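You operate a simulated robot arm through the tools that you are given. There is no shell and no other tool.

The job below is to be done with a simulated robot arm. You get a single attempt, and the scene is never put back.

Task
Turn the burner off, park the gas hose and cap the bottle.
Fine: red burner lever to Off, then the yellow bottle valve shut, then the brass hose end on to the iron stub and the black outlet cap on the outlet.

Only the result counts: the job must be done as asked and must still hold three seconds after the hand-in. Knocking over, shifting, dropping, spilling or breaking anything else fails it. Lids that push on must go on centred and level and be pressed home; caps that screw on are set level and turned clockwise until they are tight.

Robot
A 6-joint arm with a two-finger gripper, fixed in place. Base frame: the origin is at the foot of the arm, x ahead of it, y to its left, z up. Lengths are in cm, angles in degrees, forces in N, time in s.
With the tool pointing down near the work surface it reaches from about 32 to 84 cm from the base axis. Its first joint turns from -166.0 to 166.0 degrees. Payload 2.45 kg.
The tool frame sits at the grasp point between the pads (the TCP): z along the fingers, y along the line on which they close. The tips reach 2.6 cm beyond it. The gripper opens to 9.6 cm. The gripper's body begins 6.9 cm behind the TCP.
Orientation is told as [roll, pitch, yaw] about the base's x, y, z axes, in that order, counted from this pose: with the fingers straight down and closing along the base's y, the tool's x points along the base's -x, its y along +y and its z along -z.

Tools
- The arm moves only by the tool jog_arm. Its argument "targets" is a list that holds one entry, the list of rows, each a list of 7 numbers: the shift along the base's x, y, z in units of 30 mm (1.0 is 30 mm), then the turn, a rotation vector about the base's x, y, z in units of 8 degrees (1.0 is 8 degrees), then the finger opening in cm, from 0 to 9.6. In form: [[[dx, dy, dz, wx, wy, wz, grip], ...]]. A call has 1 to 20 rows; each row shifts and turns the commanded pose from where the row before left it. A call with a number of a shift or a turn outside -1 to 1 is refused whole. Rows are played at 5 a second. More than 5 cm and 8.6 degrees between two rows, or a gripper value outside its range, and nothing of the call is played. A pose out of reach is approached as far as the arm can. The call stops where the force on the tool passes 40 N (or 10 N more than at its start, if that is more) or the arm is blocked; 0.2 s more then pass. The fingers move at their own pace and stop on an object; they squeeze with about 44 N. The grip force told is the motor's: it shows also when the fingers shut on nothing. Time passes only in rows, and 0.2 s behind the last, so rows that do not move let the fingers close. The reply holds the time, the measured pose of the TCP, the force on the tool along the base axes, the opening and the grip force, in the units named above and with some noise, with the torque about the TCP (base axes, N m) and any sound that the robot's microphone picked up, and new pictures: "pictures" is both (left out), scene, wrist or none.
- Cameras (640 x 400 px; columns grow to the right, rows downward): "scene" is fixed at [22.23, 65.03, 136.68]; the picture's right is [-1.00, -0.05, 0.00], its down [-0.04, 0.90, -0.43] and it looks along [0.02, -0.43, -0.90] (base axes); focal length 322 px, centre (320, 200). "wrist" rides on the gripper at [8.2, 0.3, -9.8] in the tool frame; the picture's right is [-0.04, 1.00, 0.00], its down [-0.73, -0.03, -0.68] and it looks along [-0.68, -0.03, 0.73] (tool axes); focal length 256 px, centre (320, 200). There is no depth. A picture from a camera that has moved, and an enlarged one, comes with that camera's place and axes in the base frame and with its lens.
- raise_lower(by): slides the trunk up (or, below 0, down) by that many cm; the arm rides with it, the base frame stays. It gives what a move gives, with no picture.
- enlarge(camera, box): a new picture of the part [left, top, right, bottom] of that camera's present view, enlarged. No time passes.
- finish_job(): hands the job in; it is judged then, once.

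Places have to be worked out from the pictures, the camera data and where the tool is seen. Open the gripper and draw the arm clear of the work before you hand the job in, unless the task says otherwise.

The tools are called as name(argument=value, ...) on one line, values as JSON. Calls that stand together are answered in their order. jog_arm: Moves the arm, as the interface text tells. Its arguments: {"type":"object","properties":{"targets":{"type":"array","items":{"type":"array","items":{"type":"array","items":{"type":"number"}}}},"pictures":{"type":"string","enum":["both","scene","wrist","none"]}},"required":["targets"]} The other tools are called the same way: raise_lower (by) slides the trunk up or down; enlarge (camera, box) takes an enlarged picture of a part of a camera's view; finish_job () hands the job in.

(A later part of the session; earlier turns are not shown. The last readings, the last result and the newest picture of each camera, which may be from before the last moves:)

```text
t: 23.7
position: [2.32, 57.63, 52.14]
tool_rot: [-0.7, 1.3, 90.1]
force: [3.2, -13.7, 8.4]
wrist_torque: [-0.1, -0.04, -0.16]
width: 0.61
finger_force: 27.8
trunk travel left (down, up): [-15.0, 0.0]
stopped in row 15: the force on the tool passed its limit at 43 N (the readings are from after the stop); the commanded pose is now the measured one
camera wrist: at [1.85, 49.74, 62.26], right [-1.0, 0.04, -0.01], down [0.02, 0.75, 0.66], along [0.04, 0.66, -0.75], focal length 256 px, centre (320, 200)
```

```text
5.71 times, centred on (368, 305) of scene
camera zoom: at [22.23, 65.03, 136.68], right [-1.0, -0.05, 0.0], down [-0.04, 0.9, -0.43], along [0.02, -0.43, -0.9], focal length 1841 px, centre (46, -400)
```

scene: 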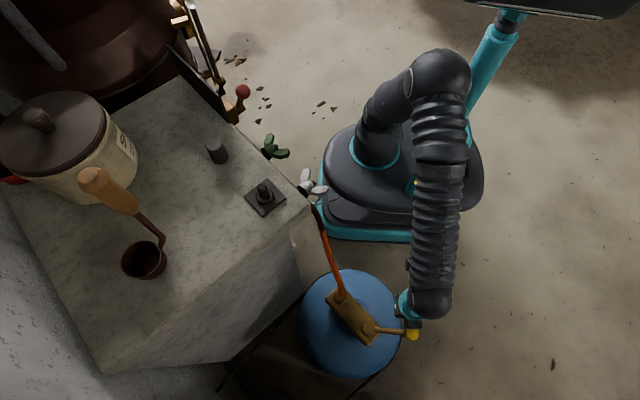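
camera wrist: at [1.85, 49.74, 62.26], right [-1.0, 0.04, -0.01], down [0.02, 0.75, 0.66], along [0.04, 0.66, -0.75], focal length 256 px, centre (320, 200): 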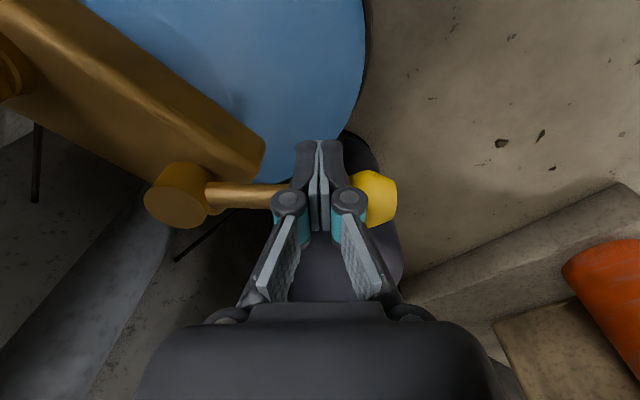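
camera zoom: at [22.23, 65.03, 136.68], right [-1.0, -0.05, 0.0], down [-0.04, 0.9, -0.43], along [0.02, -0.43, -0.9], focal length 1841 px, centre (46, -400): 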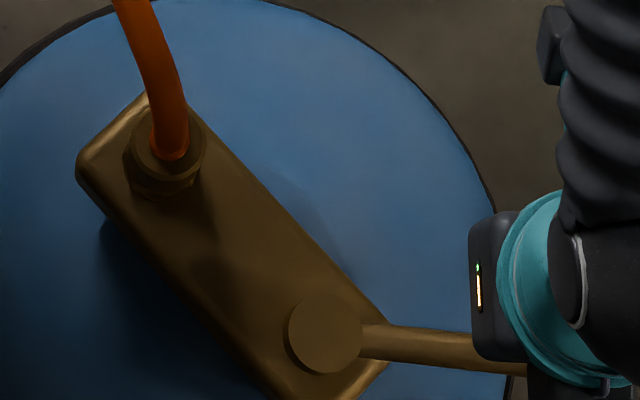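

It stops at exactly the same place again, so clockwise there is a hard stop about 5° from where the lever stood: it was against its open end. I lift over the rod and try the other direction from the +y side.

jog_arm(targets=[[[0, -0.3, 0, 0, 0, 0, 0], [0, 0, 0.7, 0, -0.2, 0, 0], [0, 0, 1, 0, 0, 0, 0], [0, 0.8, 0.3, 0, 0, 0, 0], [0, 0.8, 0, 0, 0, 0, 0], [0, 0.8, 0, 0, 0, 0, 0]]])

enlarge(camera="scene", box=[312, 270, 424, 340])

```text
t: 25.1
position: [2.23, 64.15, 58.1]
tool_rot: [-2.4, 1.1, 90.2]
force: [0.1, 0.2, 0.0]
wrist_torque: [0.04, -0.02, 0.0]
width: 0.0
finger_force: 28.2
trunk travel left (down, up): [-15.0, 0.0]
camera wrist: at [1.6, 56.26, 68.18], right [-1.0, 0.04, -0.04], down [0.0, 0.75, 0.67], along [0.06, 0.67, -0.74], focal length 256 px, centre (320, 200)
```

scene: 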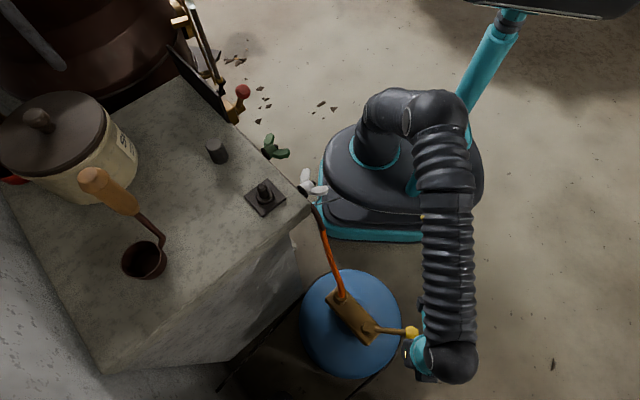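
wrist: 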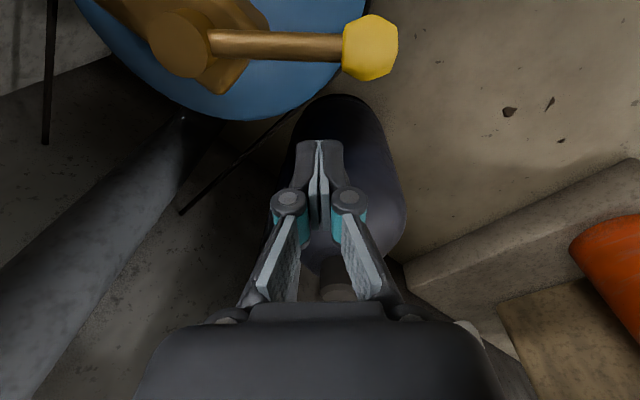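

```text
5.71 times, centred on (368, 305) of scene
camera zoom: at [22.23, 65.03, 136.68], right [-1.0, -0.05, 0.0], down [-0.04, 0.9, -0.43], along [0.02, -0.43, -0.9], focal length 1841 px, centre (46, -400)
```

zoom: 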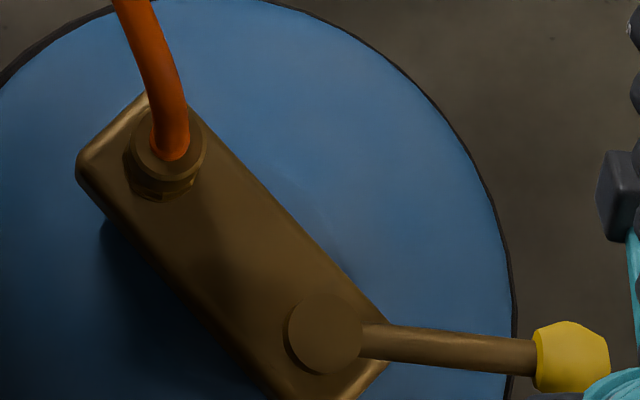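

Lever now leans about 5° clockwise of where it was. I lower the closed fingers on its +y side, levelling the tool, and push gently towards −y.

jog_arm(targets=[[[0, 0, -1, 0.07, 0.15, 0, 0], [0, 0, -0.95, 0.07, 0.15, 0, 0], [0, -0.3, 0, 0, 0, 0, 0], [0, -0.3, 0, 0, 0, 0, 0], [0, -0.2, 0, 0, 0, 0, 0], [0, -0.06, 0, 0, 0, 0, 0], [0, -0.06, 0, 0, 0, 0, 0], [0, -0.06, 0, 0, 0, 0, 0], [0, -0.06, 0, 0, 0, 0, 0], [0, -0.06, 0, 0, 0, 0, 0], [0, -0.06, 0, 0, 0, 0, 0], [0, -0.06, 0, 0, 0, 0, 0], [0, -0.06, 0, 0, 0, 0, 0], [0, -0.06, 0, 0, 0, 0, 0], [0, -0.06, 0, 0, 0, 0, 0]]])

enlarge(camera="scene", box=[312, 270, 424, 340])

```text
t: 28.3
position: [2.15, 59.8, 52.35]
tool_rot: [-0.1, -0.1, 90.2]
force: [0.2, 1.7, 0.1]
wrist_torque: [0.0, 0.01, 0.02]
width: 0.03
finger_force: 29.0
trunk travel left (down, up): [-15.0, 0.0]
camera wrist: at [1.97, 51.74, 62.24], right [-1.0, 0.04, 0.0], down [0.03, 0.73, 0.68], along [0.02, 0.68, -0.73], focal length 256 px, centre (320, 200)
```

scene: 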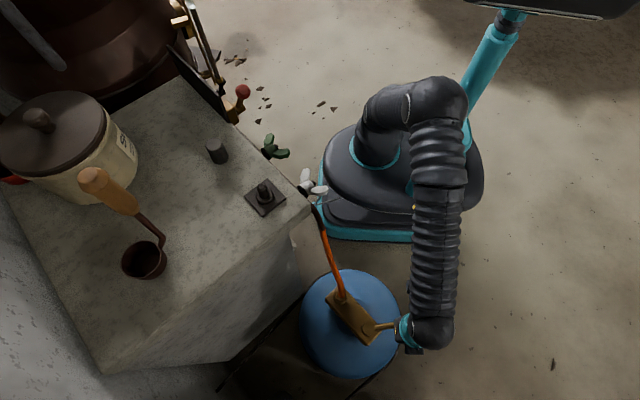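
wrist: 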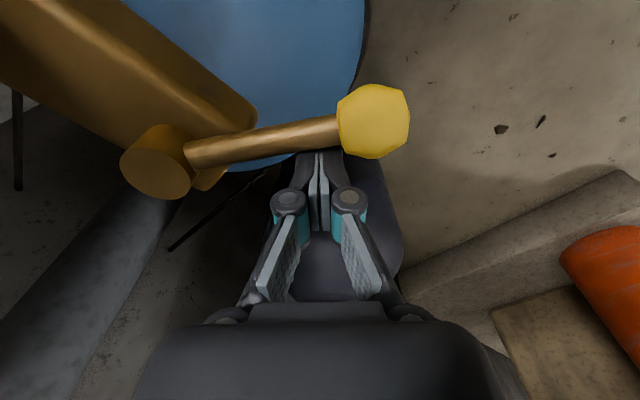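

```text
5.71 times, centred on (368, 305) of scene
camera zoom: at [22.23, 65.03, 136.68], right [-1.0, -0.05, 0.0], down [-0.04, 0.9, -0.43], along [0.02, -0.43, -0.9], focal length 1841 px, centre (46, -400)
```

zoom: 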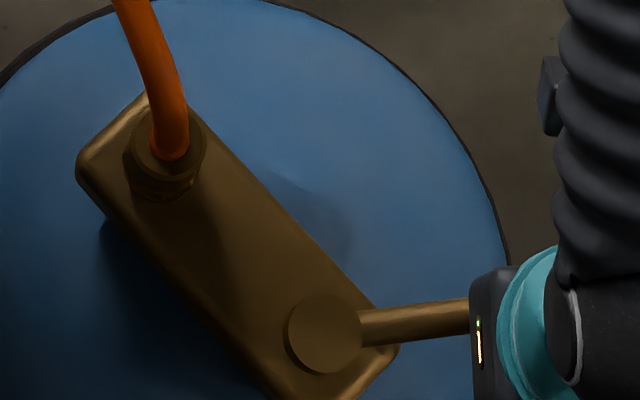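

Counter-clockwise it turns freely (1.7 N), so the shut end lies that way. I keep pushing round the arc, following the circle about the pivot at (10.2, 58.8), until it meets its stop.

jog_arm(targets=[[[0, -0.171, 0, 0, 0, 0, 0], [0, -0.171, 0, 0, 0, 0, 0], [0, -0.171, 0, 0, 0, 0, 0], [0, -0.171, 0, 0, 0, 0, 0], [0.034, -0.154, 0, 0, 0, 0, 0], [0.034, -0.154, 0, 0, 0, 0, 0], [0.034, -0.154, 0, 0, 0, 0, 0], [0.06, -0.147, 0, 0, 0, 0, 0], [0.06, -0.147, 0, 0, 0, 0, 0], [0.06, -0.147, 0, 0, 0, 0, 0], [0.086, -0.134, 0, 0, 0, 0, 0], [0.086, -0.134, 0, 0, 0, 0, 0], [0.086, -0.134, 0, 0, 0, 0, 0]]])

enlarge(camera="scene", box=[312, 270, 424, 340])

```text
t: 31.1
position: [3.57, 54.35, 52.28]
tool_rot: [0.1, -0.4, 90.3]
force: [-23.2, 33.1, -0.8]
wrist_torque: [0.53, 0.39, 0.08]
width: 0.0
finger_force: 28.1
trunk travel left (down, up): [-15.0, 0.0]
camera wrist: at [3.35, 46.14, 62.09], right [-1.0, 0.03, 0.0], down [0.03, 0.73, 0.68], along [0.02, 0.68, -0.73], focal length 256 px, centre (320, 200)
```

scene: 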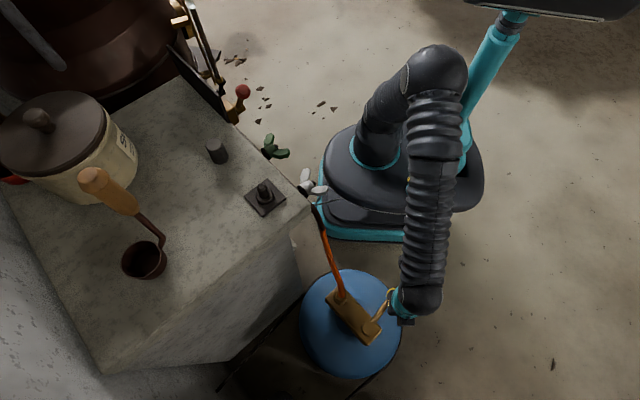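
wrist: 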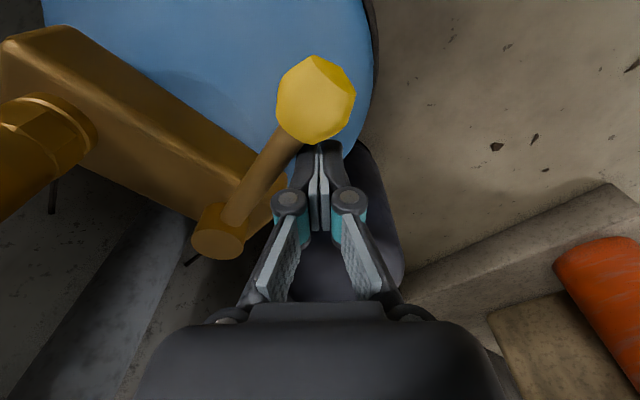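

```text
5.71 times, centred on (368, 305) of scene
camera zoom: at [22.23, 65.03, 136.68], right [-1.0, -0.05, 0.0], down [-0.04, 0.9, -0.43], along [0.02, -0.43, -0.9], focal length 1841 px, centre (46, -400)
```

zoom: 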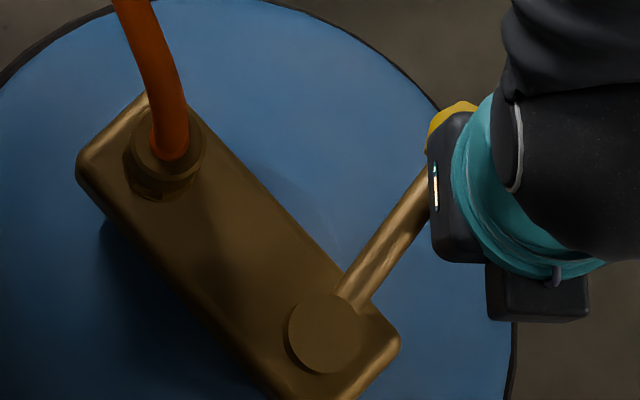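

The lever turned about 55° and now stands square across the valve body, pressed against its stop with 40 N — that is the shut position. I back the fingers off, lift, and return to the viewing spot to inspect the lever and the hose end.

jog_arm(targets=[[[-0.3, 0.2, 0, 0, 0, 0, 0], [-0.3, 0.2, 0.3, 0, 0, 0, 0], [0, 0, 1, 0, 0, 0, 0], [0, 0, 1, 0, 0, 0, 0], [0, -0.5, 1, 0, 0, 0, 0], [0.5, -1, 1, 0, 0, 0, 4], [0.7, -1, 0.8, 0, 0, 0, 9.6], [0.8, -1, 0.7, 0, 0, 0, 9.6], [0.8, -1, 0.6, 0, 0, 0, 9.6], [0.8, -1, 0.6, 0, 0, 0, 9.6]]])

enlarge(camera="wrist", box=[220, 90, 380, 190])

enlarge(camera="scene", box=[312, 270, 424, 340])

```text
t: 33.3
position: [12.79, 38.45, 73.21]
tool_rot: [0.0, 0.0, 90.1]
force: [0.9, 0.4, 0.0]
wrist_torque: [-0.02, -0.02, -0.01]
width: 9.6
finger_force: 0.0
trunk travel left (down, up): [-15.0, 0.0]
camera wrist: at [12.59, 30.48, 83.23], right [-1.0, 0.04, 0.0], down [0.03, 0.73, 0.68], along [0.02, 0.68, -0.73], focal length 256 px, centre (320, 200)
```

scene: 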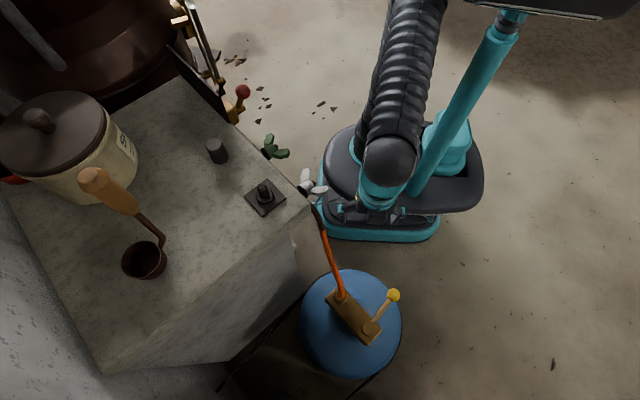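
wrist: 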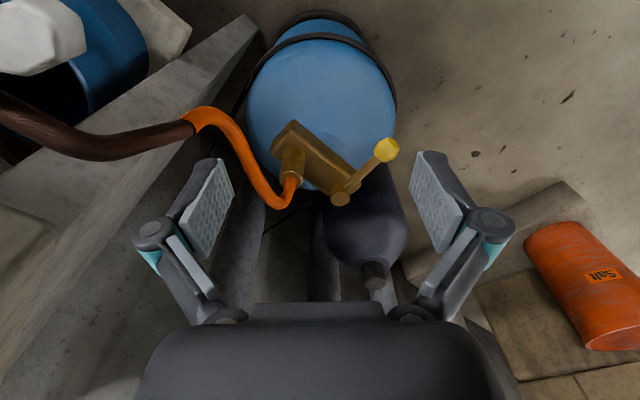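

```text
4.00 times, centred on (300, 140) of wrist
camera zoom: at [12.59, 30.48, 83.23], right [-1.0, 0.04, 0.0], down [0.03, 0.73, 0.68], along [0.02, 0.68, -0.73], focal length 1024 px, centre (400, 440)
```

zoom: 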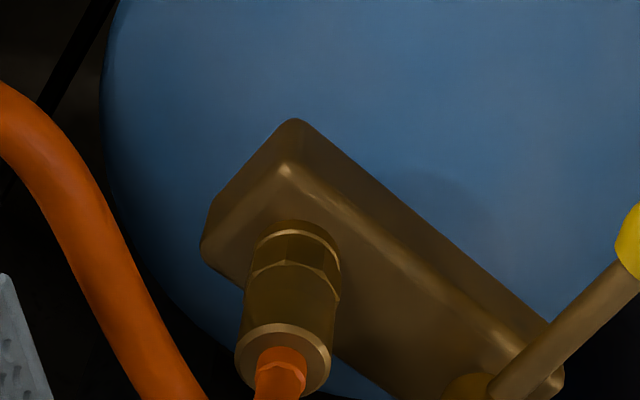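

```text
5.71 times, centred on (368, 305) of scene
camera zoom: at [22.23, 65.03, 136.68], right [-1.0, -0.05, 0.0], down [-0.04, 0.9, -0.43], along [0.02, -0.43, -0.9], focal length 1841 px, centre (46, -400)
```

zoom: 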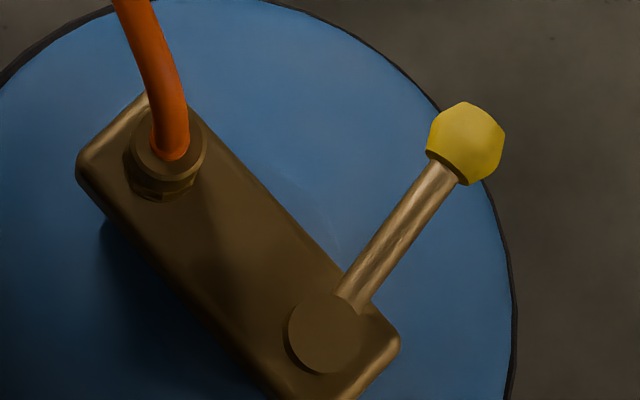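

The lever now lies squarely across the valve body at its stop (about 51° from where it stood). The hose rises from the hose end to about z 62 and runs towards the pipe at (22, 39); I move above the hose end with the fingers straddling the hose line (yaw ≈ 100).

jog_arm(targets=[[[0.307, 0.9, -0.1, 0, 0, 0.25, 9.6], [0.307, 0.9, -0.1, 0, 0, 0.25, 9.6], [0.307, 0.9, -0.2, 0, 0, 0.25, 9.6], [0.307, 0.9, -0.3, 0, 0, 0.25, 9.6], [0.307, 0.93, -0.5, 0, 0, 0.25, 9.6]]])

enlarge(camera="wrist", box=[240, 20, 400, 120])

```text
t: 34.5
position: [17.45, 52.27, 69.76]
tool_rot: [0.1, -0.1, 100.2]
force: [-0.3, 0.0, 1.1]
wrist_torque: [0.02, -0.03, 0.03]
width: 9.59
finger_force: 0.1
trunk travel left (down, up): [-15.0, 0.0]
camera wrist: at [18.66, 44.31, 79.65], right [-0.99, -0.14, 0.0], down [-0.1, 0.73, 0.68], along [-0.09, 0.67, -0.73], focal length 256 px, centre (320, 200)
```

scene: 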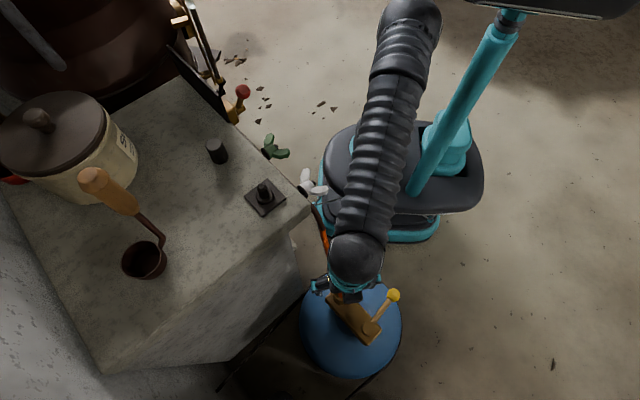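
wrist: 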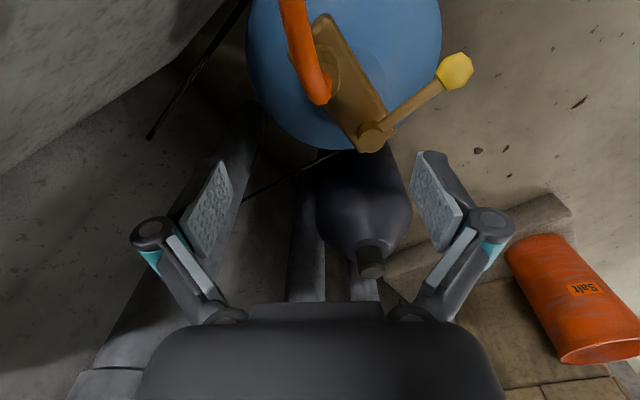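

```text
4.00 times, centred on (320, 70) of wrist
camera zoom: at [18.66, 44.31, 79.65], right [-0.99, -0.14, 0.0], down [-0.1, 0.73, 0.68], along [-0.09, 0.67, -0.73], focal length 1024 px, centre (320, 720)
```

zoom: 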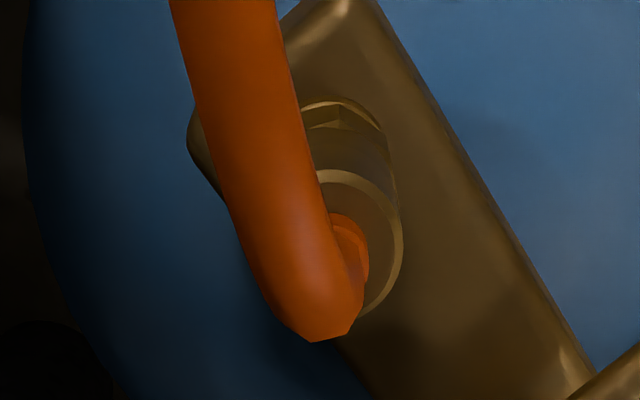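

The hose end's axis re-measures at about (17.5, 51.95), nearly under the TCP, with the hose running centrally between the open fingers. I lower to z ≈ 56 so the pad ends straddle the upper 2.4 cm of the brass fitting.

jog_arm(targets=[[[0, -0.05, -0.95, 0, 0, 0, 9.6], [0, -0.03, -0.95, 0, 0, 0, 9.6], [0, -0.03, -0.95, 0, 0, 0, 9.6], [0, 0, -0.9, 0, 0, 0, 9.6], [0, 0, -0.45, 0, 0, 0, 9.6], [0, 0, -0.36, 0, 0, 0, 9.6]]])

enlarge(camera="wrist", box=[200, 40, 440, 190])

enlarge(camera="scene", box=[292, 250, 420, 330])

```text
t: 35.9
position: [17.26, 52.0, 55.95]
tool_rot: [0.0, 0.0, 100.1]
force: [0.0, -0.3, -0.1]
wrist_torque: [-0.02, 0.02, 0.0]
width: 9.6
finger_force: 0.0
trunk travel left (down, up): [-15.0, 0.0]
camera wrist: at [18.6, 43.87, 65.87], right [-0.99, -0.14, 0.0], down [-0.1, 0.73, 0.68], along [-0.09, 0.67, -0.73], focal length 256 px, centre (320, 200)
```

scene: 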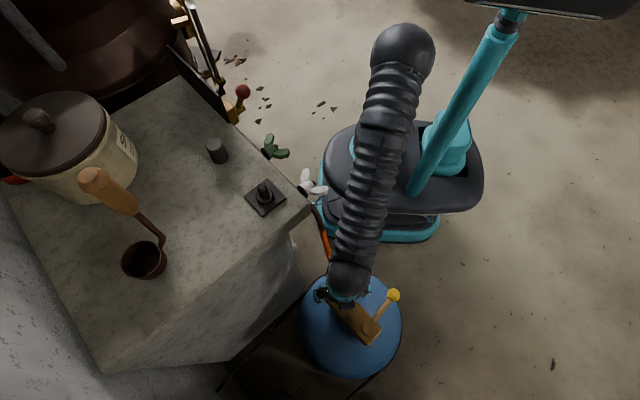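
wrist: 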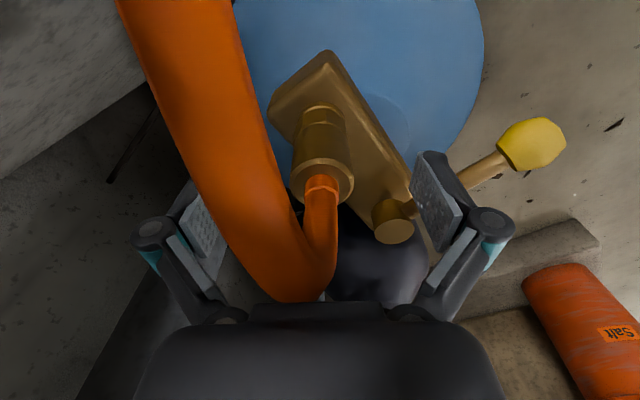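

```text
2.67 times, centred on (320, 115) of wrist
camera zoom: at [18.6, 43.87, 65.87], right [-0.99, -0.14, 0.0], down [-0.1, 0.73, 0.68], along [-0.09, 0.67, -0.73], focal length 683 px, centre (320, 427)
```

zoom: 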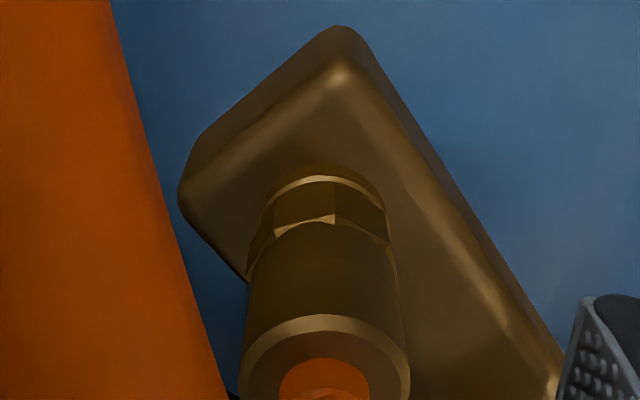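

```text
5.00 times, centred on (356, 290) of scene
camera zoom: at [22.23, 65.03, 136.68], right [-1.0, -0.05, 0.0], down [-0.04, 0.9, -0.43], along [0.02, -0.43, -0.9], focal length 1611 px, centre (140, -250)
```

zoom: 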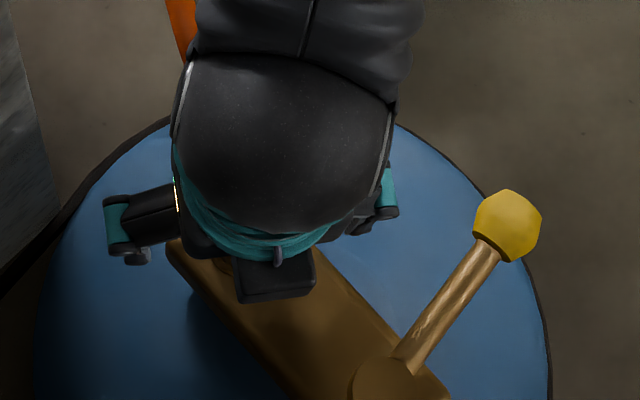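

The TCP (17.26, 52.0) is within 2 mm of the fitting's axis, and the hose passes freely between the fingers. I close the gripper on the fitting.

jog_arm(targets=[[[0.04, -0.02, 0, 0, 0, 0, 6], [0, 0, 0, 0, 0, 0, 4], [0, 0, 0, 0, 0, 0, 0], [0, 0, 0, 0, 0, 0, 0], [0, 0, 0, 0, 0, 0, 0]]])

```text
t: 37.1
position: [17.48, 51.89, 55.94]
tool_rot: [0.0, -0.1, 100.2]
force: [0.0, -0.1, 1.1]
wrist_torque: [-0.03, -0.05, 0.06]
width: 3.2
finger_force: 43.6
trunk travel left (down, up): [-15.0, 0.0]
camera wrist: at [18.75, 43.81, 65.89], right [-0.99, -0.14, 0.0], down [-0.1, 0.73, 0.68], along [-0.09, 0.67, -0.73], focal length 256 px, centre (320, 200)
```

scene: 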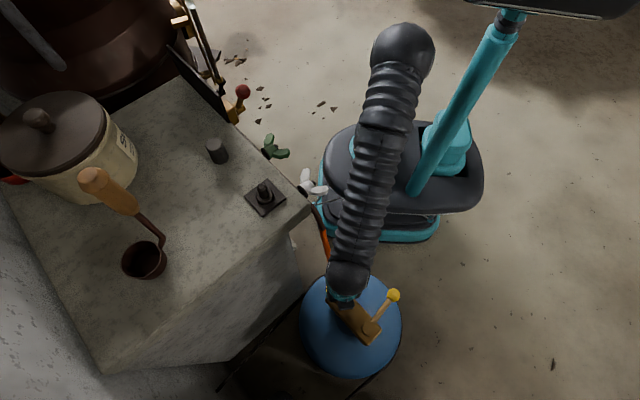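
wrist: 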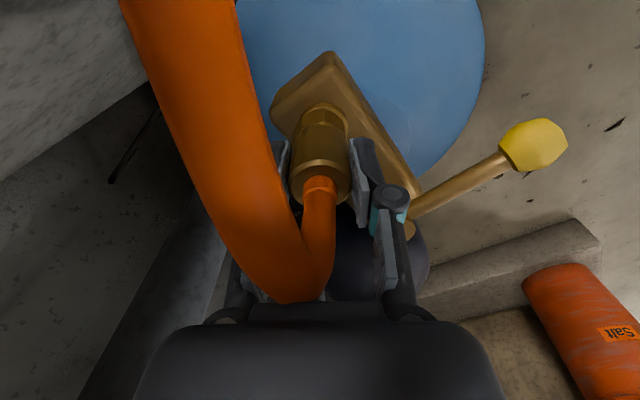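

Gripped at 3.2 cm width with practically no side force. I try a gentle straight pull upward to learn whether it lifts off or is threaded.

jog_arm(targets=[[[0, 0, 0.04, 0, 0, 0, 0], [0, 0, 0.04, 0, 0, 0, 0], [0, 0, 0.04, 0, 0, 0, 0], [0, 0, 0.04, 0, 0, 0, 0], [0, 0, 0.04, 0, 0, 0, 0], [0, 0, 0.04, 0, 0, 0, 0]]], pictures="wrist")

```text
t: 38.5
position: [17.5, 51.8, 56.59]
tool_rot: [-0.1, -0.1, 100.2]
force: [0.5, -0.2, -0.7]
wrist_torque: [0.01, 0.0, -0.05]
width: 3.19
finger_force: 44.0
trunk travel left (down, up): [-15.0, 0.0]
camera wrist: at [18.7, 43.74, 66.56], right [-0.99, -0.14, 0.0], down [-0.1, 0.73, 0.68], along [-0.09, 0.67, -0.73], focal length 256 px, centre (320, 200)
```

wrist: 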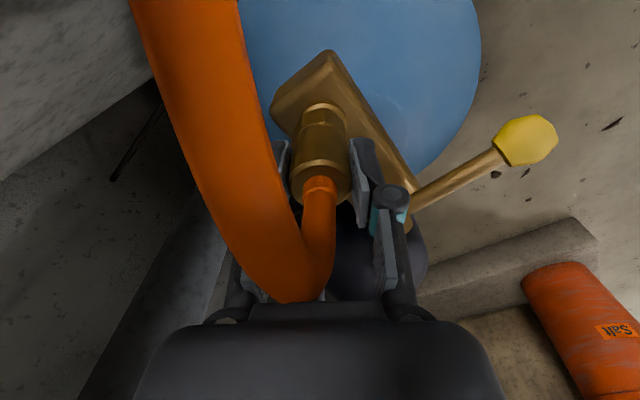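

It comes up freely without thread or resistance. I continue straight up 6 cm to clear the outlet, then look.

jog_arm(targets=[[[0, 0, 0.15, 0, 0, 0, 0], [0, 0, 0.2, 0, 0, 0, 0], [0, 0, 0.25, 0, 0, 0, 0], [0, 0, 0.3, 0, 0, 0, 0], [0, 0, 0.4, 0, 0, 0, 0], [0, 0, 0.4, 0, 0, 0, 0], [0, 0, 0.5, 0, 0, 0, 0]]])

enlarge(camera="wrist", box=[220, 40, 412, 160])

```text
t: 40.1
position: [17.73, 51.8, 63.39]
tool_rot: [0.0, -0.1, 100.2]
force: [0.5, 0.4, -1.2]
wrist_torque: [-0.03, -0.01, 0.0]
width: 3.21
finger_force: 44.5
trunk travel left (down, up): [-15.0, 0.0]
camera wrist: at [18.81, 43.78, 73.27], right [-0.99, -0.14, 0.0], down [-0.1, 0.73, 0.68], along [-0.09, 0.67, -0.73], focal length 256 px, centre (320, 200)
```

scene: 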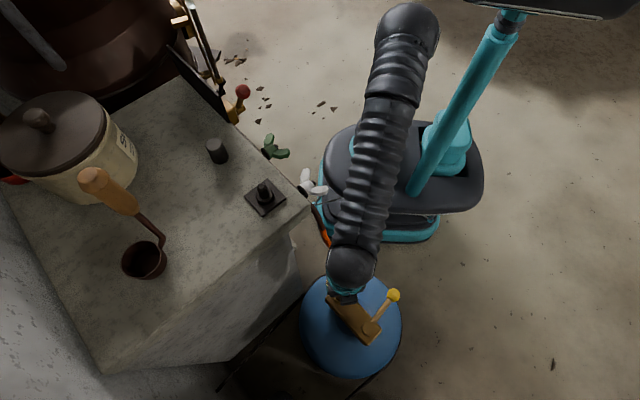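
wrist: 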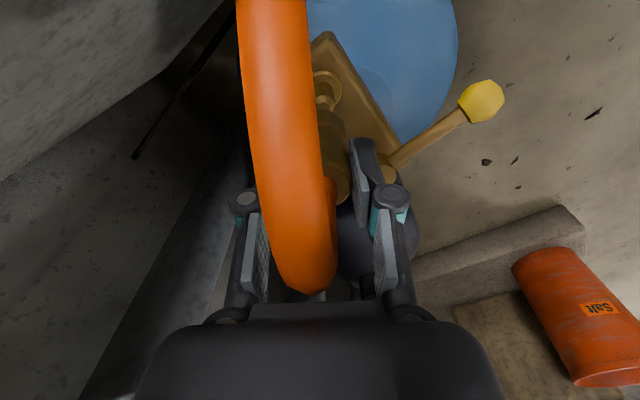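

```text
3.33 times, centred on (316, 100) of wrist
camera zoom: at [18.81, 43.78, 73.27], right [-0.99, -0.14, 0.0], down [-0.1, 0.73, 0.68], along [-0.09, 0.67, -0.73], focal length 853 px, centre (333, 533)
```

zoom: 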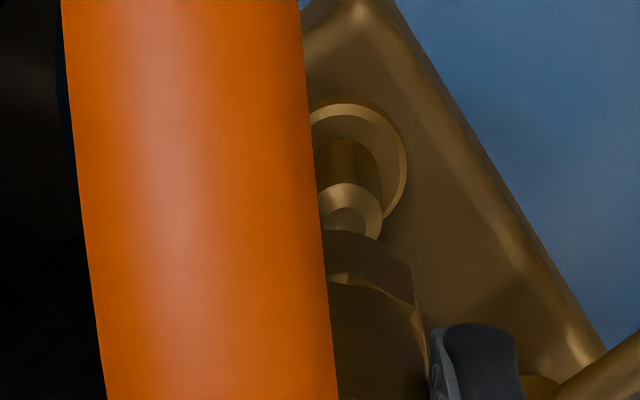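

The hose end is clear of the plain brass outlet stub and hangs upright. I raise it further while turning the yaw back, watching for any pull from the hose.

jog_arm(targets=[[[0, 0, 0.7, 0, 0, -0.8, 0], [0, 0, 0.9, 0, 0, -0.9, 0], [0, 0, 0.9, 0, 0, -0.9, 0], [0, 0, 0.9, 0, 0, -0.9, 0], [0, 0, 0.9, 0, 0, -0.9, 0], [0, 0, 0.9, 0, 0, -0.9, 0], [0, 0, 0.8, 0, 0, -0.9, 0]]])

```text
t: 41.7
position: [17.57, 51.65, 81.42]
tool_rot: [0.0, 0.0, 50.6]
force: [-0.3, 0.1, 0.0]
wrist_torque: [0.0, -0.03, 0.0]
width: 3.19
finger_force: 44.1
trunk travel left (down, up): [-15.0, 0.0]
camera wrist: at [12.13, 45.72, 91.28], right [-0.75, 0.67, 0.0], down [0.49, 0.55, 0.68], along [0.45, 0.51, -0.73], focal length 256 px, centre (320, 200)
```

scene: 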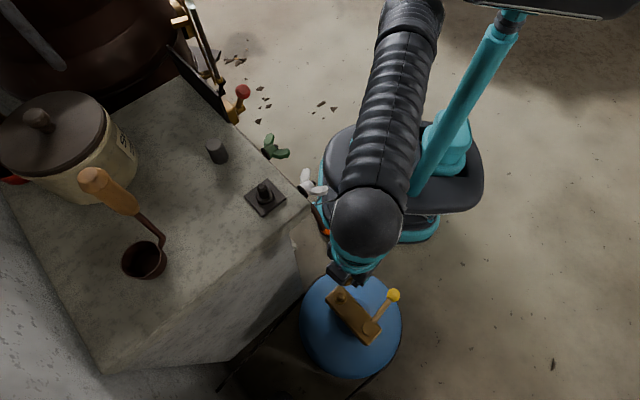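
wrist: 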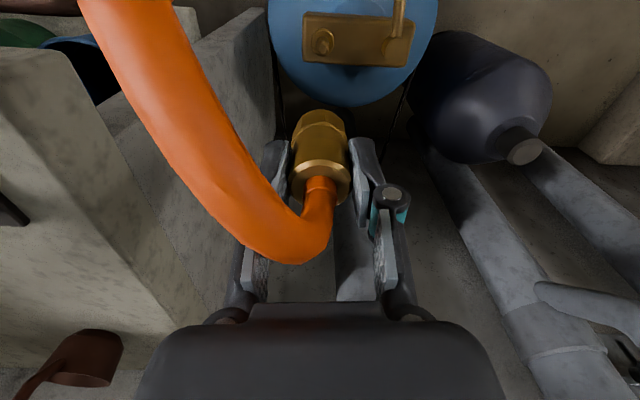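

No pull from the hose (forces near zero). I carry the hose end diagonally up and across to above the iron stub, ending near (34.2, 38.3) with about 3 cm clearance over its top.

jog_arm(targets=[[[0.8, -0.6, 0.9, 0, 0, -0.85, 0], [0.9, -0.7, 0.9, 0, 0, -0.85, 0], [0.95, -0.77, 0.9, 0, 0, -0.85, 0], [0.95, -0.77, 0.8, 0, 0, -0.85, 0], [0.95, -0.8, 0.6, 0, 0, -0.85, 0], [0.95, -0.8, 0.2, 0, 0, -0.85, 0]]])

enlarge(camera="wrist", box=[220, 80, 412, 200])

enlarge(camera="scene", box=[210, 120, 370, 220])

```text
t: 43.1
position: [34.18, 38.37, 94.37]
tool_rot: [0.1, 0.1, 9.7]
force: [-0.8, 0.1, -1.4]
wrist_torque: [0.01, 0.02, 0.02]
width: 3.19
finger_force: 43.7
trunk travel left (down, up): [-15.0, 0.0]
camera wrist: at [26.12, 37.45, 104.23], right [-0.13, 0.99, 0.0], down [0.73, 0.09, 0.68], along [0.67, 0.09, -0.73], focal length 256 px, centre (320, 200)
```

scene: 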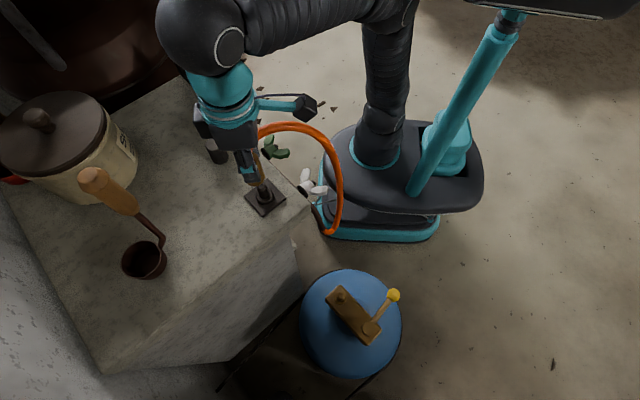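
wrist: 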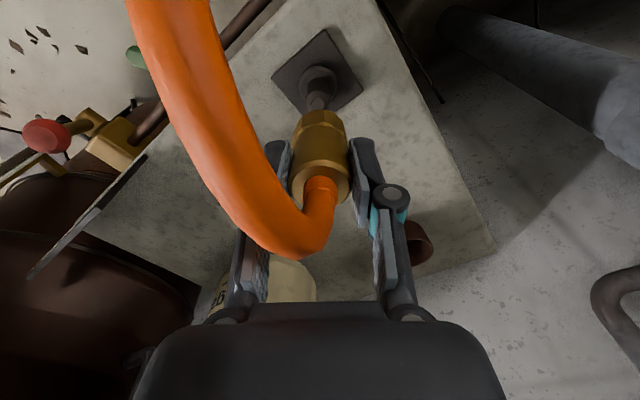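

```text
3.33 times, centred on (316, 140) of wrist
camera zoom: at [26.12, 37.45, 104.23], right [-0.13, 0.99, 0.0], down [0.73, 0.09, 0.68], along [0.67, 0.09, -0.73], focal length 853 px, centre (333, 400)
```

zoom: 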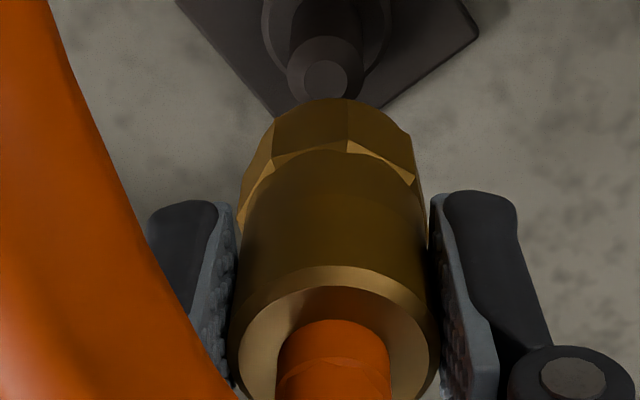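

```text
4.00 times, centred on (290, 170) of scene
camera zoom: at [22.23, 65.03, 136.68], right [-1.0, -0.05, 0.0], down [-0.04, 0.9, -0.43], along [0.02, -0.43, -0.9], focal length 1289 px, centre (440, 320)
```

zoom: 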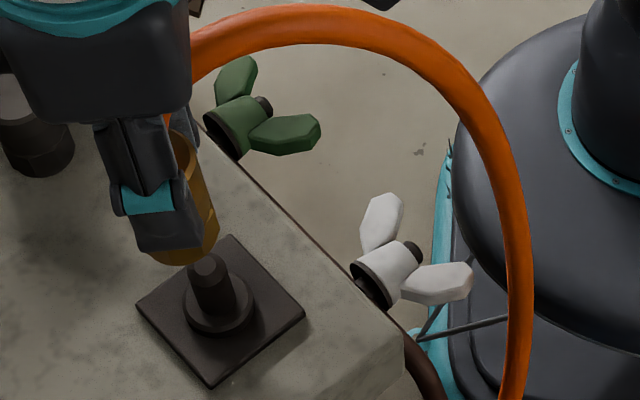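

The hose end hangs just above the stub. From the two views I judge it about 3–4 mm too far in +x and 2 mm too far in +y, so I correct that and lower to just above the stub tip for a closer check.

jog_arm(targets=[[[-0.06, -0.03, -0.2, 0, 0, 0, 0], [-0.06, -0.035, -0.3, 0, 0, 0, 0], [0, 0, -0.3, 0, 0, 0, 0], [0, 0, 0, 0, 0, 0, 0]]])

enlarge(camera="wrist", box=[240, 80, 400, 180])

enlarge(camera="scene", box=[216, 150, 312, 210])

```text
t: 44.1
position: [33.61, 38.21, 91.86]
tool_rot: [0.0, 0.0, 9.7]
force: [0.6, 0.5, -0.8]
wrist_torque: [0.0, -0.01, -0.03]
width: 3.18
finger_force: 43.9
trunk travel left (down, up): [-15.0, 0.0]
camera wrist: at [25.68, 37.29, 101.72], right [-0.13, 0.99, 0.0], down [0.73, 0.1, 0.68], along [0.67, 0.09, -0.73], focal length 256 px, centre (320, 200)
```

scene: 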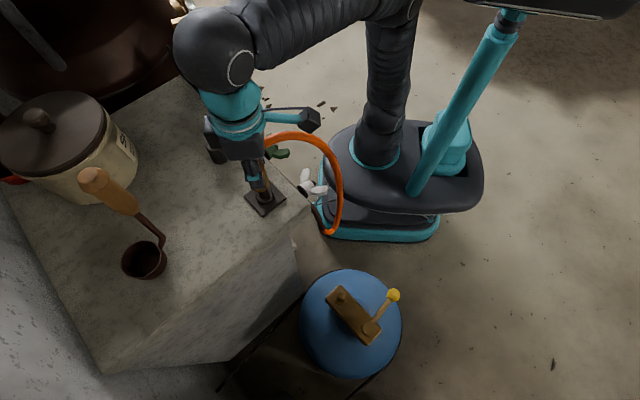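
wrist: 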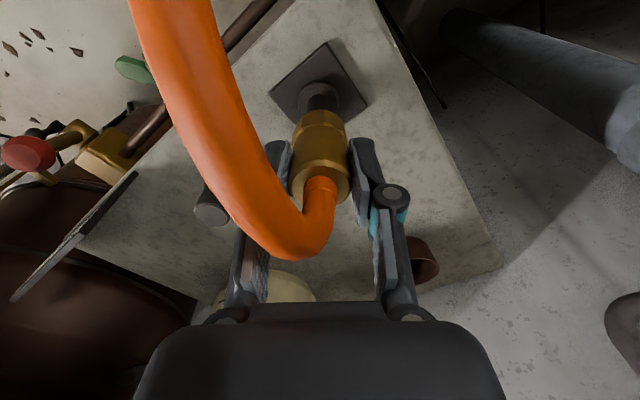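

```text
4.00 times, centred on (320, 130) of wrist
camera zoom: at [25.68, 37.29, 101.72], right [-0.13, 0.99, 0.0], down [0.73, 0.1, 0.68], along [0.67, 0.09, -0.73], focal length 1024 px, centre (320, 480)
```

zoom: 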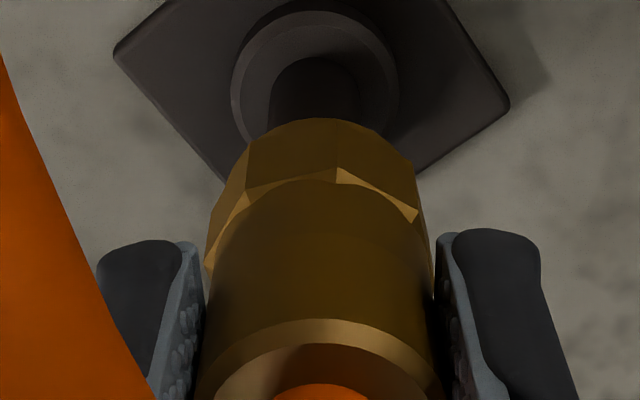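

```text
6.67 times, centred on (264, 180) of scene
camera zoom: at [22.23, 65.03, 136.68], right [-1.0, -0.05, 0.0], down [-0.04, 0.9, -0.43], along [0.02, -0.43, -0.9], focal length 2148 px, centre (693, 333)
```

zoom: 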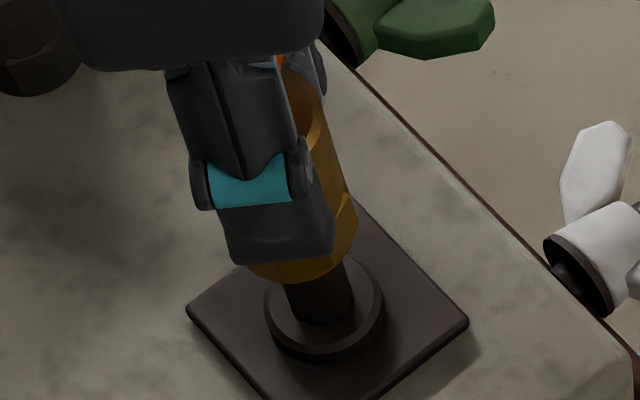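

In the wrist view the hose end and stub axes agree in y within 1 mm; in the scene view the hose end is perhaps 1–2 mm too far in +x. I nudge it and lower in small steps, watching for a sharp rise of force at the tip.

jog_arm(targets=[[[-0.04, -0.02, -0.05, 0, 0, 0, 0], [0, 0, -0.06, 0, 0, 0, 0], [0, 0, -0.06, 0, 0, 0, 0], [0, 0, -0.06, 0, 0, 0, 0], [0, 0, -0.06, 0, 0, 0, 0], [0, 0, -0.06, 0, 0, 0, 0], [0, 0, -0.06, 0, 0, 0, 0], [0, 0, 0, 0, 0, 0, 0]]])

enlarge(camera="wrist", box=[240, 80, 400, 180])

enlarge(camera="scene", box=[216, 150, 312, 210])

```text
t: 45.9
position: [33.58, 38.33, 90.46]
tool_rot: [0.0, 0.0, 9.8]
force: [-0.3, 0.4, -0.7]
wrist_torque: [0.02, -0.01, 0.0]
width: 3.19
finger_force: 43.6
trunk travel left (down, up): [-15.0, 0.0]
camera wrist: at [25.57, 37.28, 100.49], right [-0.13, 0.99, 0.0], down [0.73, 0.1, 0.68], along [0.67, 0.09, -0.73], focal length 256 px, centre (320, 200)
```

scene: 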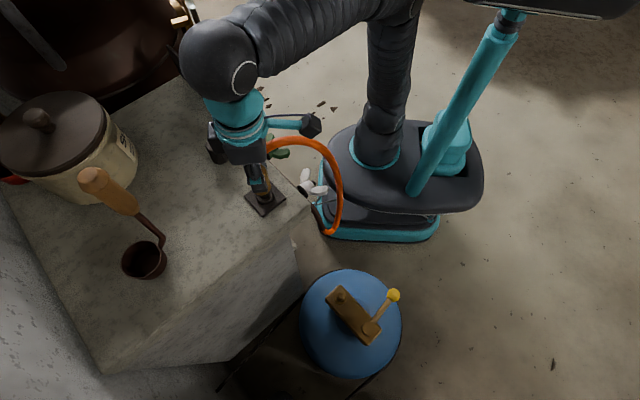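
wrist: 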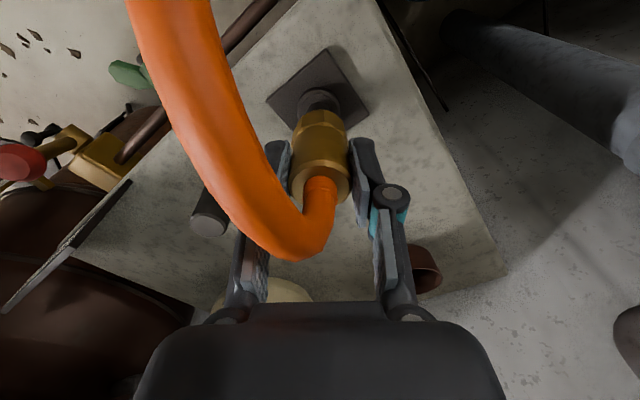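

```text
4.00 times, centred on (320, 130) of wrist
camera zoom: at [25.57, 37.28, 100.49], right [-0.13, 0.99, 0.0], down [0.73, 0.1, 0.68], along [0.67, 0.09, -0.73], focal length 1024 px, centre (320, 480)
```

zoom: 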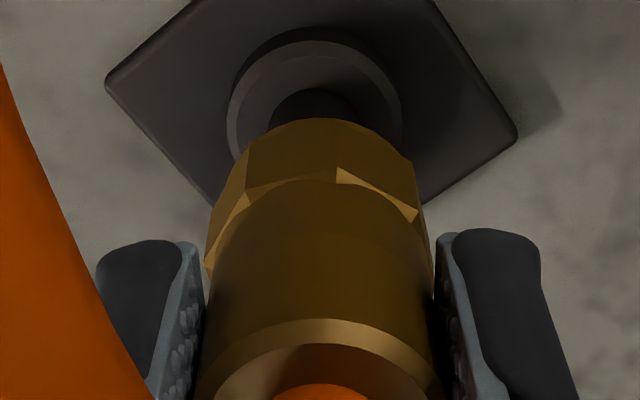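

```text
6.67 times, centred on (264, 180) of scene
camera zoom: at [22.23, 65.03, 136.68], right [-1.0, -0.05, 0.0], down [-0.04, 0.9, -0.43], along [0.02, -0.43, -0.9], focal length 2148 px, centre (693, 333)
```

zoom: 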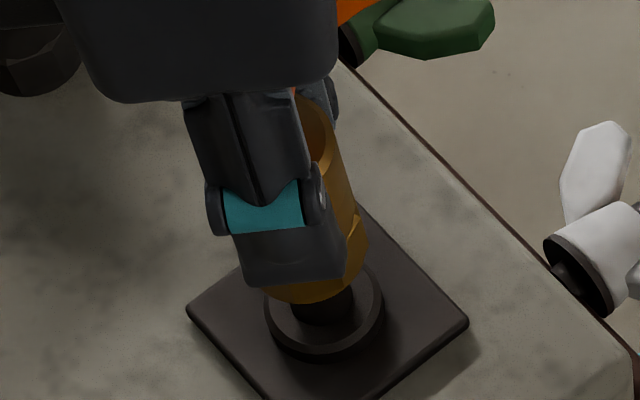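

No contact yet and the axes still agree within about 1 mm. I nudge x by −1 mm and keep lowering slowly.

jog_arm(targets=[[[-0.03, -0.01, -0.03, 0, 0, 0, 0], [0, 0, -0.05, 0, 0, 0, 0], [0, 0, -0.05, 0, 0, 0, 0], [0, 0, -0.05, 0, 0, 0, 0], [0, 0, -0.05, 0, 0, 0, 0], [0, 0, -0.05, 0, 0, 0, 0], [0, 0, -0.05, 0, 0, 0, 0], [0, 0, 0, 0, 0, 0, 0]]], pictures="wrist")

enlarge(camera="scene", box=[216, 150, 312, 210])

```text
t: 47.7
position: [33.52, 38.16, 89.5]
tool_rot: [0.0, 0.0, 9.8]
force: [1.6, -0.2, -1.3]
wrist_torque: [-0.02, -0.13, 0.03]
width: 3.19
finger_force: 44.1
trunk travel left (down, up): [-15.0, 0.0]
camera wrist: at [25.43, 37.21, 99.43], right [-0.13, 0.99, 0.0], down [0.73, 0.1, 0.68], along [0.67, 0.09, -0.73], focal length 256 px, centre (320, 200)
```

wrist: 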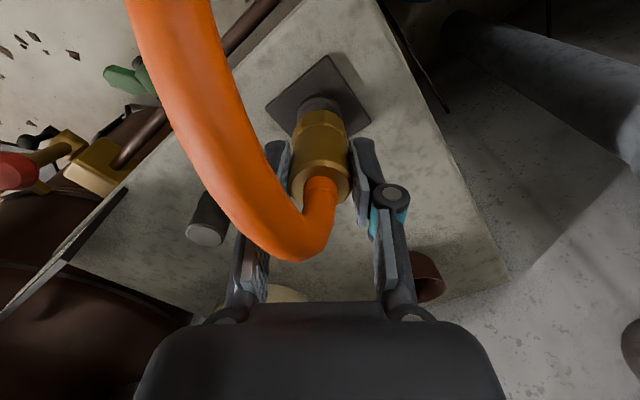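

```text
6.67 times, centred on (264, 180) of scene
camera zoom: at [22.23, 65.03, 136.68], right [-1.0, -0.05, 0.0], down [-0.04, 0.9, -0.43], along [0.02, -0.43, -0.9], focal length 2148 px, centre (693, 333)
```

zoom: 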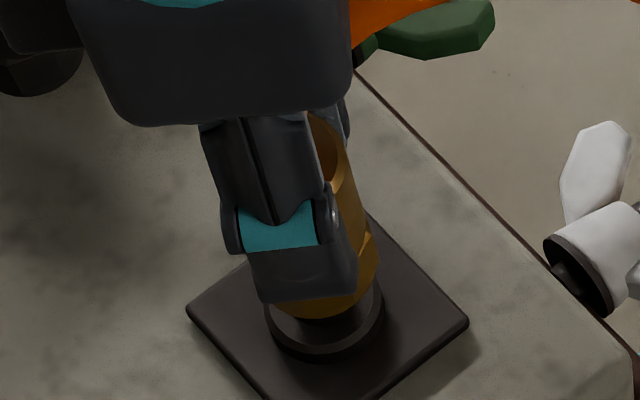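

A small side force (1.6 N in +x) says the stub tip has entered the bore and touches its −x-side slightly; I ease back by 1 mm and go on lowering.

jog_arm(targets=[[[0.03, 0, -0.02, 0, 0, 0, 0], [0, 0, -0.05, 0, 0, 0, 0], [0, 0, -0.05, 0, 0, 0, 0], [0, 0, -0.05, 0, 0, 0, 0], [0, 0, -0.05, 0, 0, 0, 0], [0, 0, -0.05, 0, 0, 0, 0], [0, 0, -0.05, 0, 0, 0, 0], [0, 0, -0.05, 0, 0, 0, 0], [0, 0, 0, 0, 0, 0, 0]]], pictures="wrist")

enlarge(camera="scene", box=[216, 150, 312, 210])

```text
t: 49.7
position: [33.52, 38.14, 88.46]
tool_rot: [0.0, -0.1, 9.8]
force: [0.9, 0.9, -0.9]
wrist_torque: [-0.01, -0.01, -0.04]
width: 3.19
finger_force: 43.3
trunk travel left (down, up): [-15.0, 0.0]
camera wrist: at [25.42, 37.25, 98.35], right [-0.13, 0.99, 0.0], down [0.73, 0.1, 0.68], along [0.67, 0.09, -0.73], focal length 256 px, centre (320, 200)
```

wrist: 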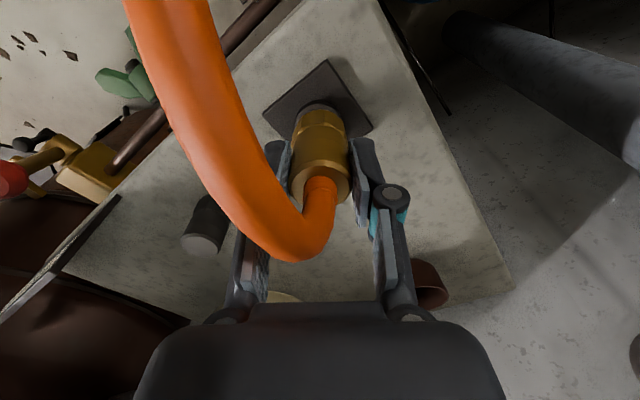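

```text
6.67 times, centred on (264, 180) of scene
camera zoom: at [22.23, 65.03, 136.68], right [-1.0, -0.05, 0.0], down [-0.04, 0.9, -0.43], along [0.02, -0.43, -0.9], focal length 2148 px, centre (693, 333)
```

zoom: 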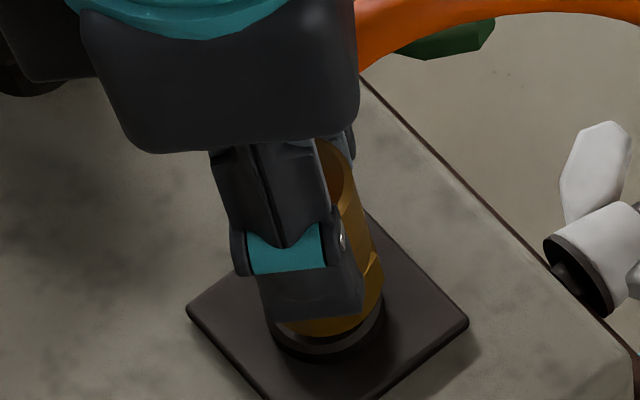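

It slides on freely. I keep going down in small steps until it seats on the collar and the force rises.

jog_arm(targets=[[[0, 0, -0.06, 0, 0, 0, 0], [0, 0, -0.06, 0, 0, 0, 0], [0, 0, -0.06, 0, 0, 0, 0], [0, 0, -0.05, 0, 0, 0, 0], [0, 0, -0.05, 0, 0, 0, 0], [0, 0, -0.05, 0, 0, 0, 0], [0, 0, -0.05, 0, 0, 0, 0], [0, 0, -0.05, 0, 0, 0, 0], [0, 0, -0.04, 0, 0, 0, 0]]], pictures="wrist")

enlarge(camera="scene", box=[216, 150, 312, 210])

```text
t: 51.7
position: [33.61, 38.2, 87.29]
tool_rot: [0.2, -0.3, 9.8]
force: [4.4, 4.9, 27.0]
wrist_torque: [0.15, -0.29, -0.09]
width: 3.21
finger_force: 44.0
trunk travel left (down, up): [-15.0, 0.0]
camera wrist: at [25.42, 37.17, 97.17], right [-0.13, 0.99, 0.0], down [0.73, 0.09, 0.68], along [0.68, 0.09, -0.73], focal length 256 px, centre (320, 200)
```

wrist: 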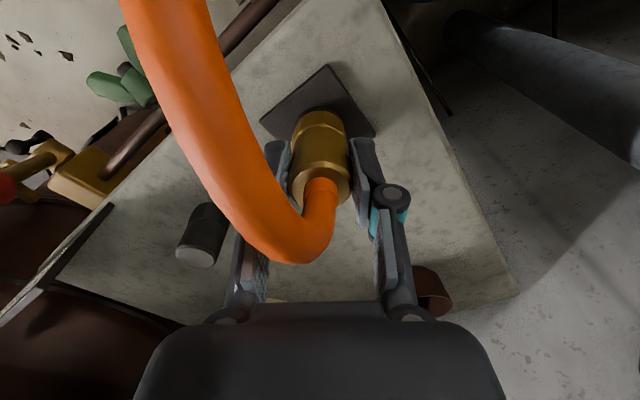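

```text
6.67 times, centred on (264, 180) of scene
camera zoom: at [22.23, 65.03, 136.68], right [-1.0, -0.05, 0.0], down [-0.04, 0.9, -0.43], along [0.02, -0.43, -0.9], focal length 2148 px, centre (693, 333)
```

zoom: 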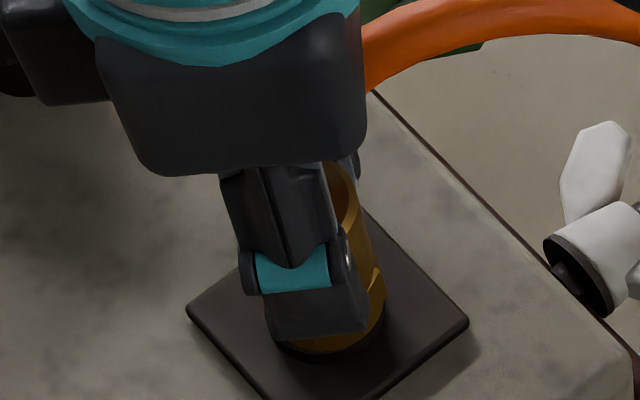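

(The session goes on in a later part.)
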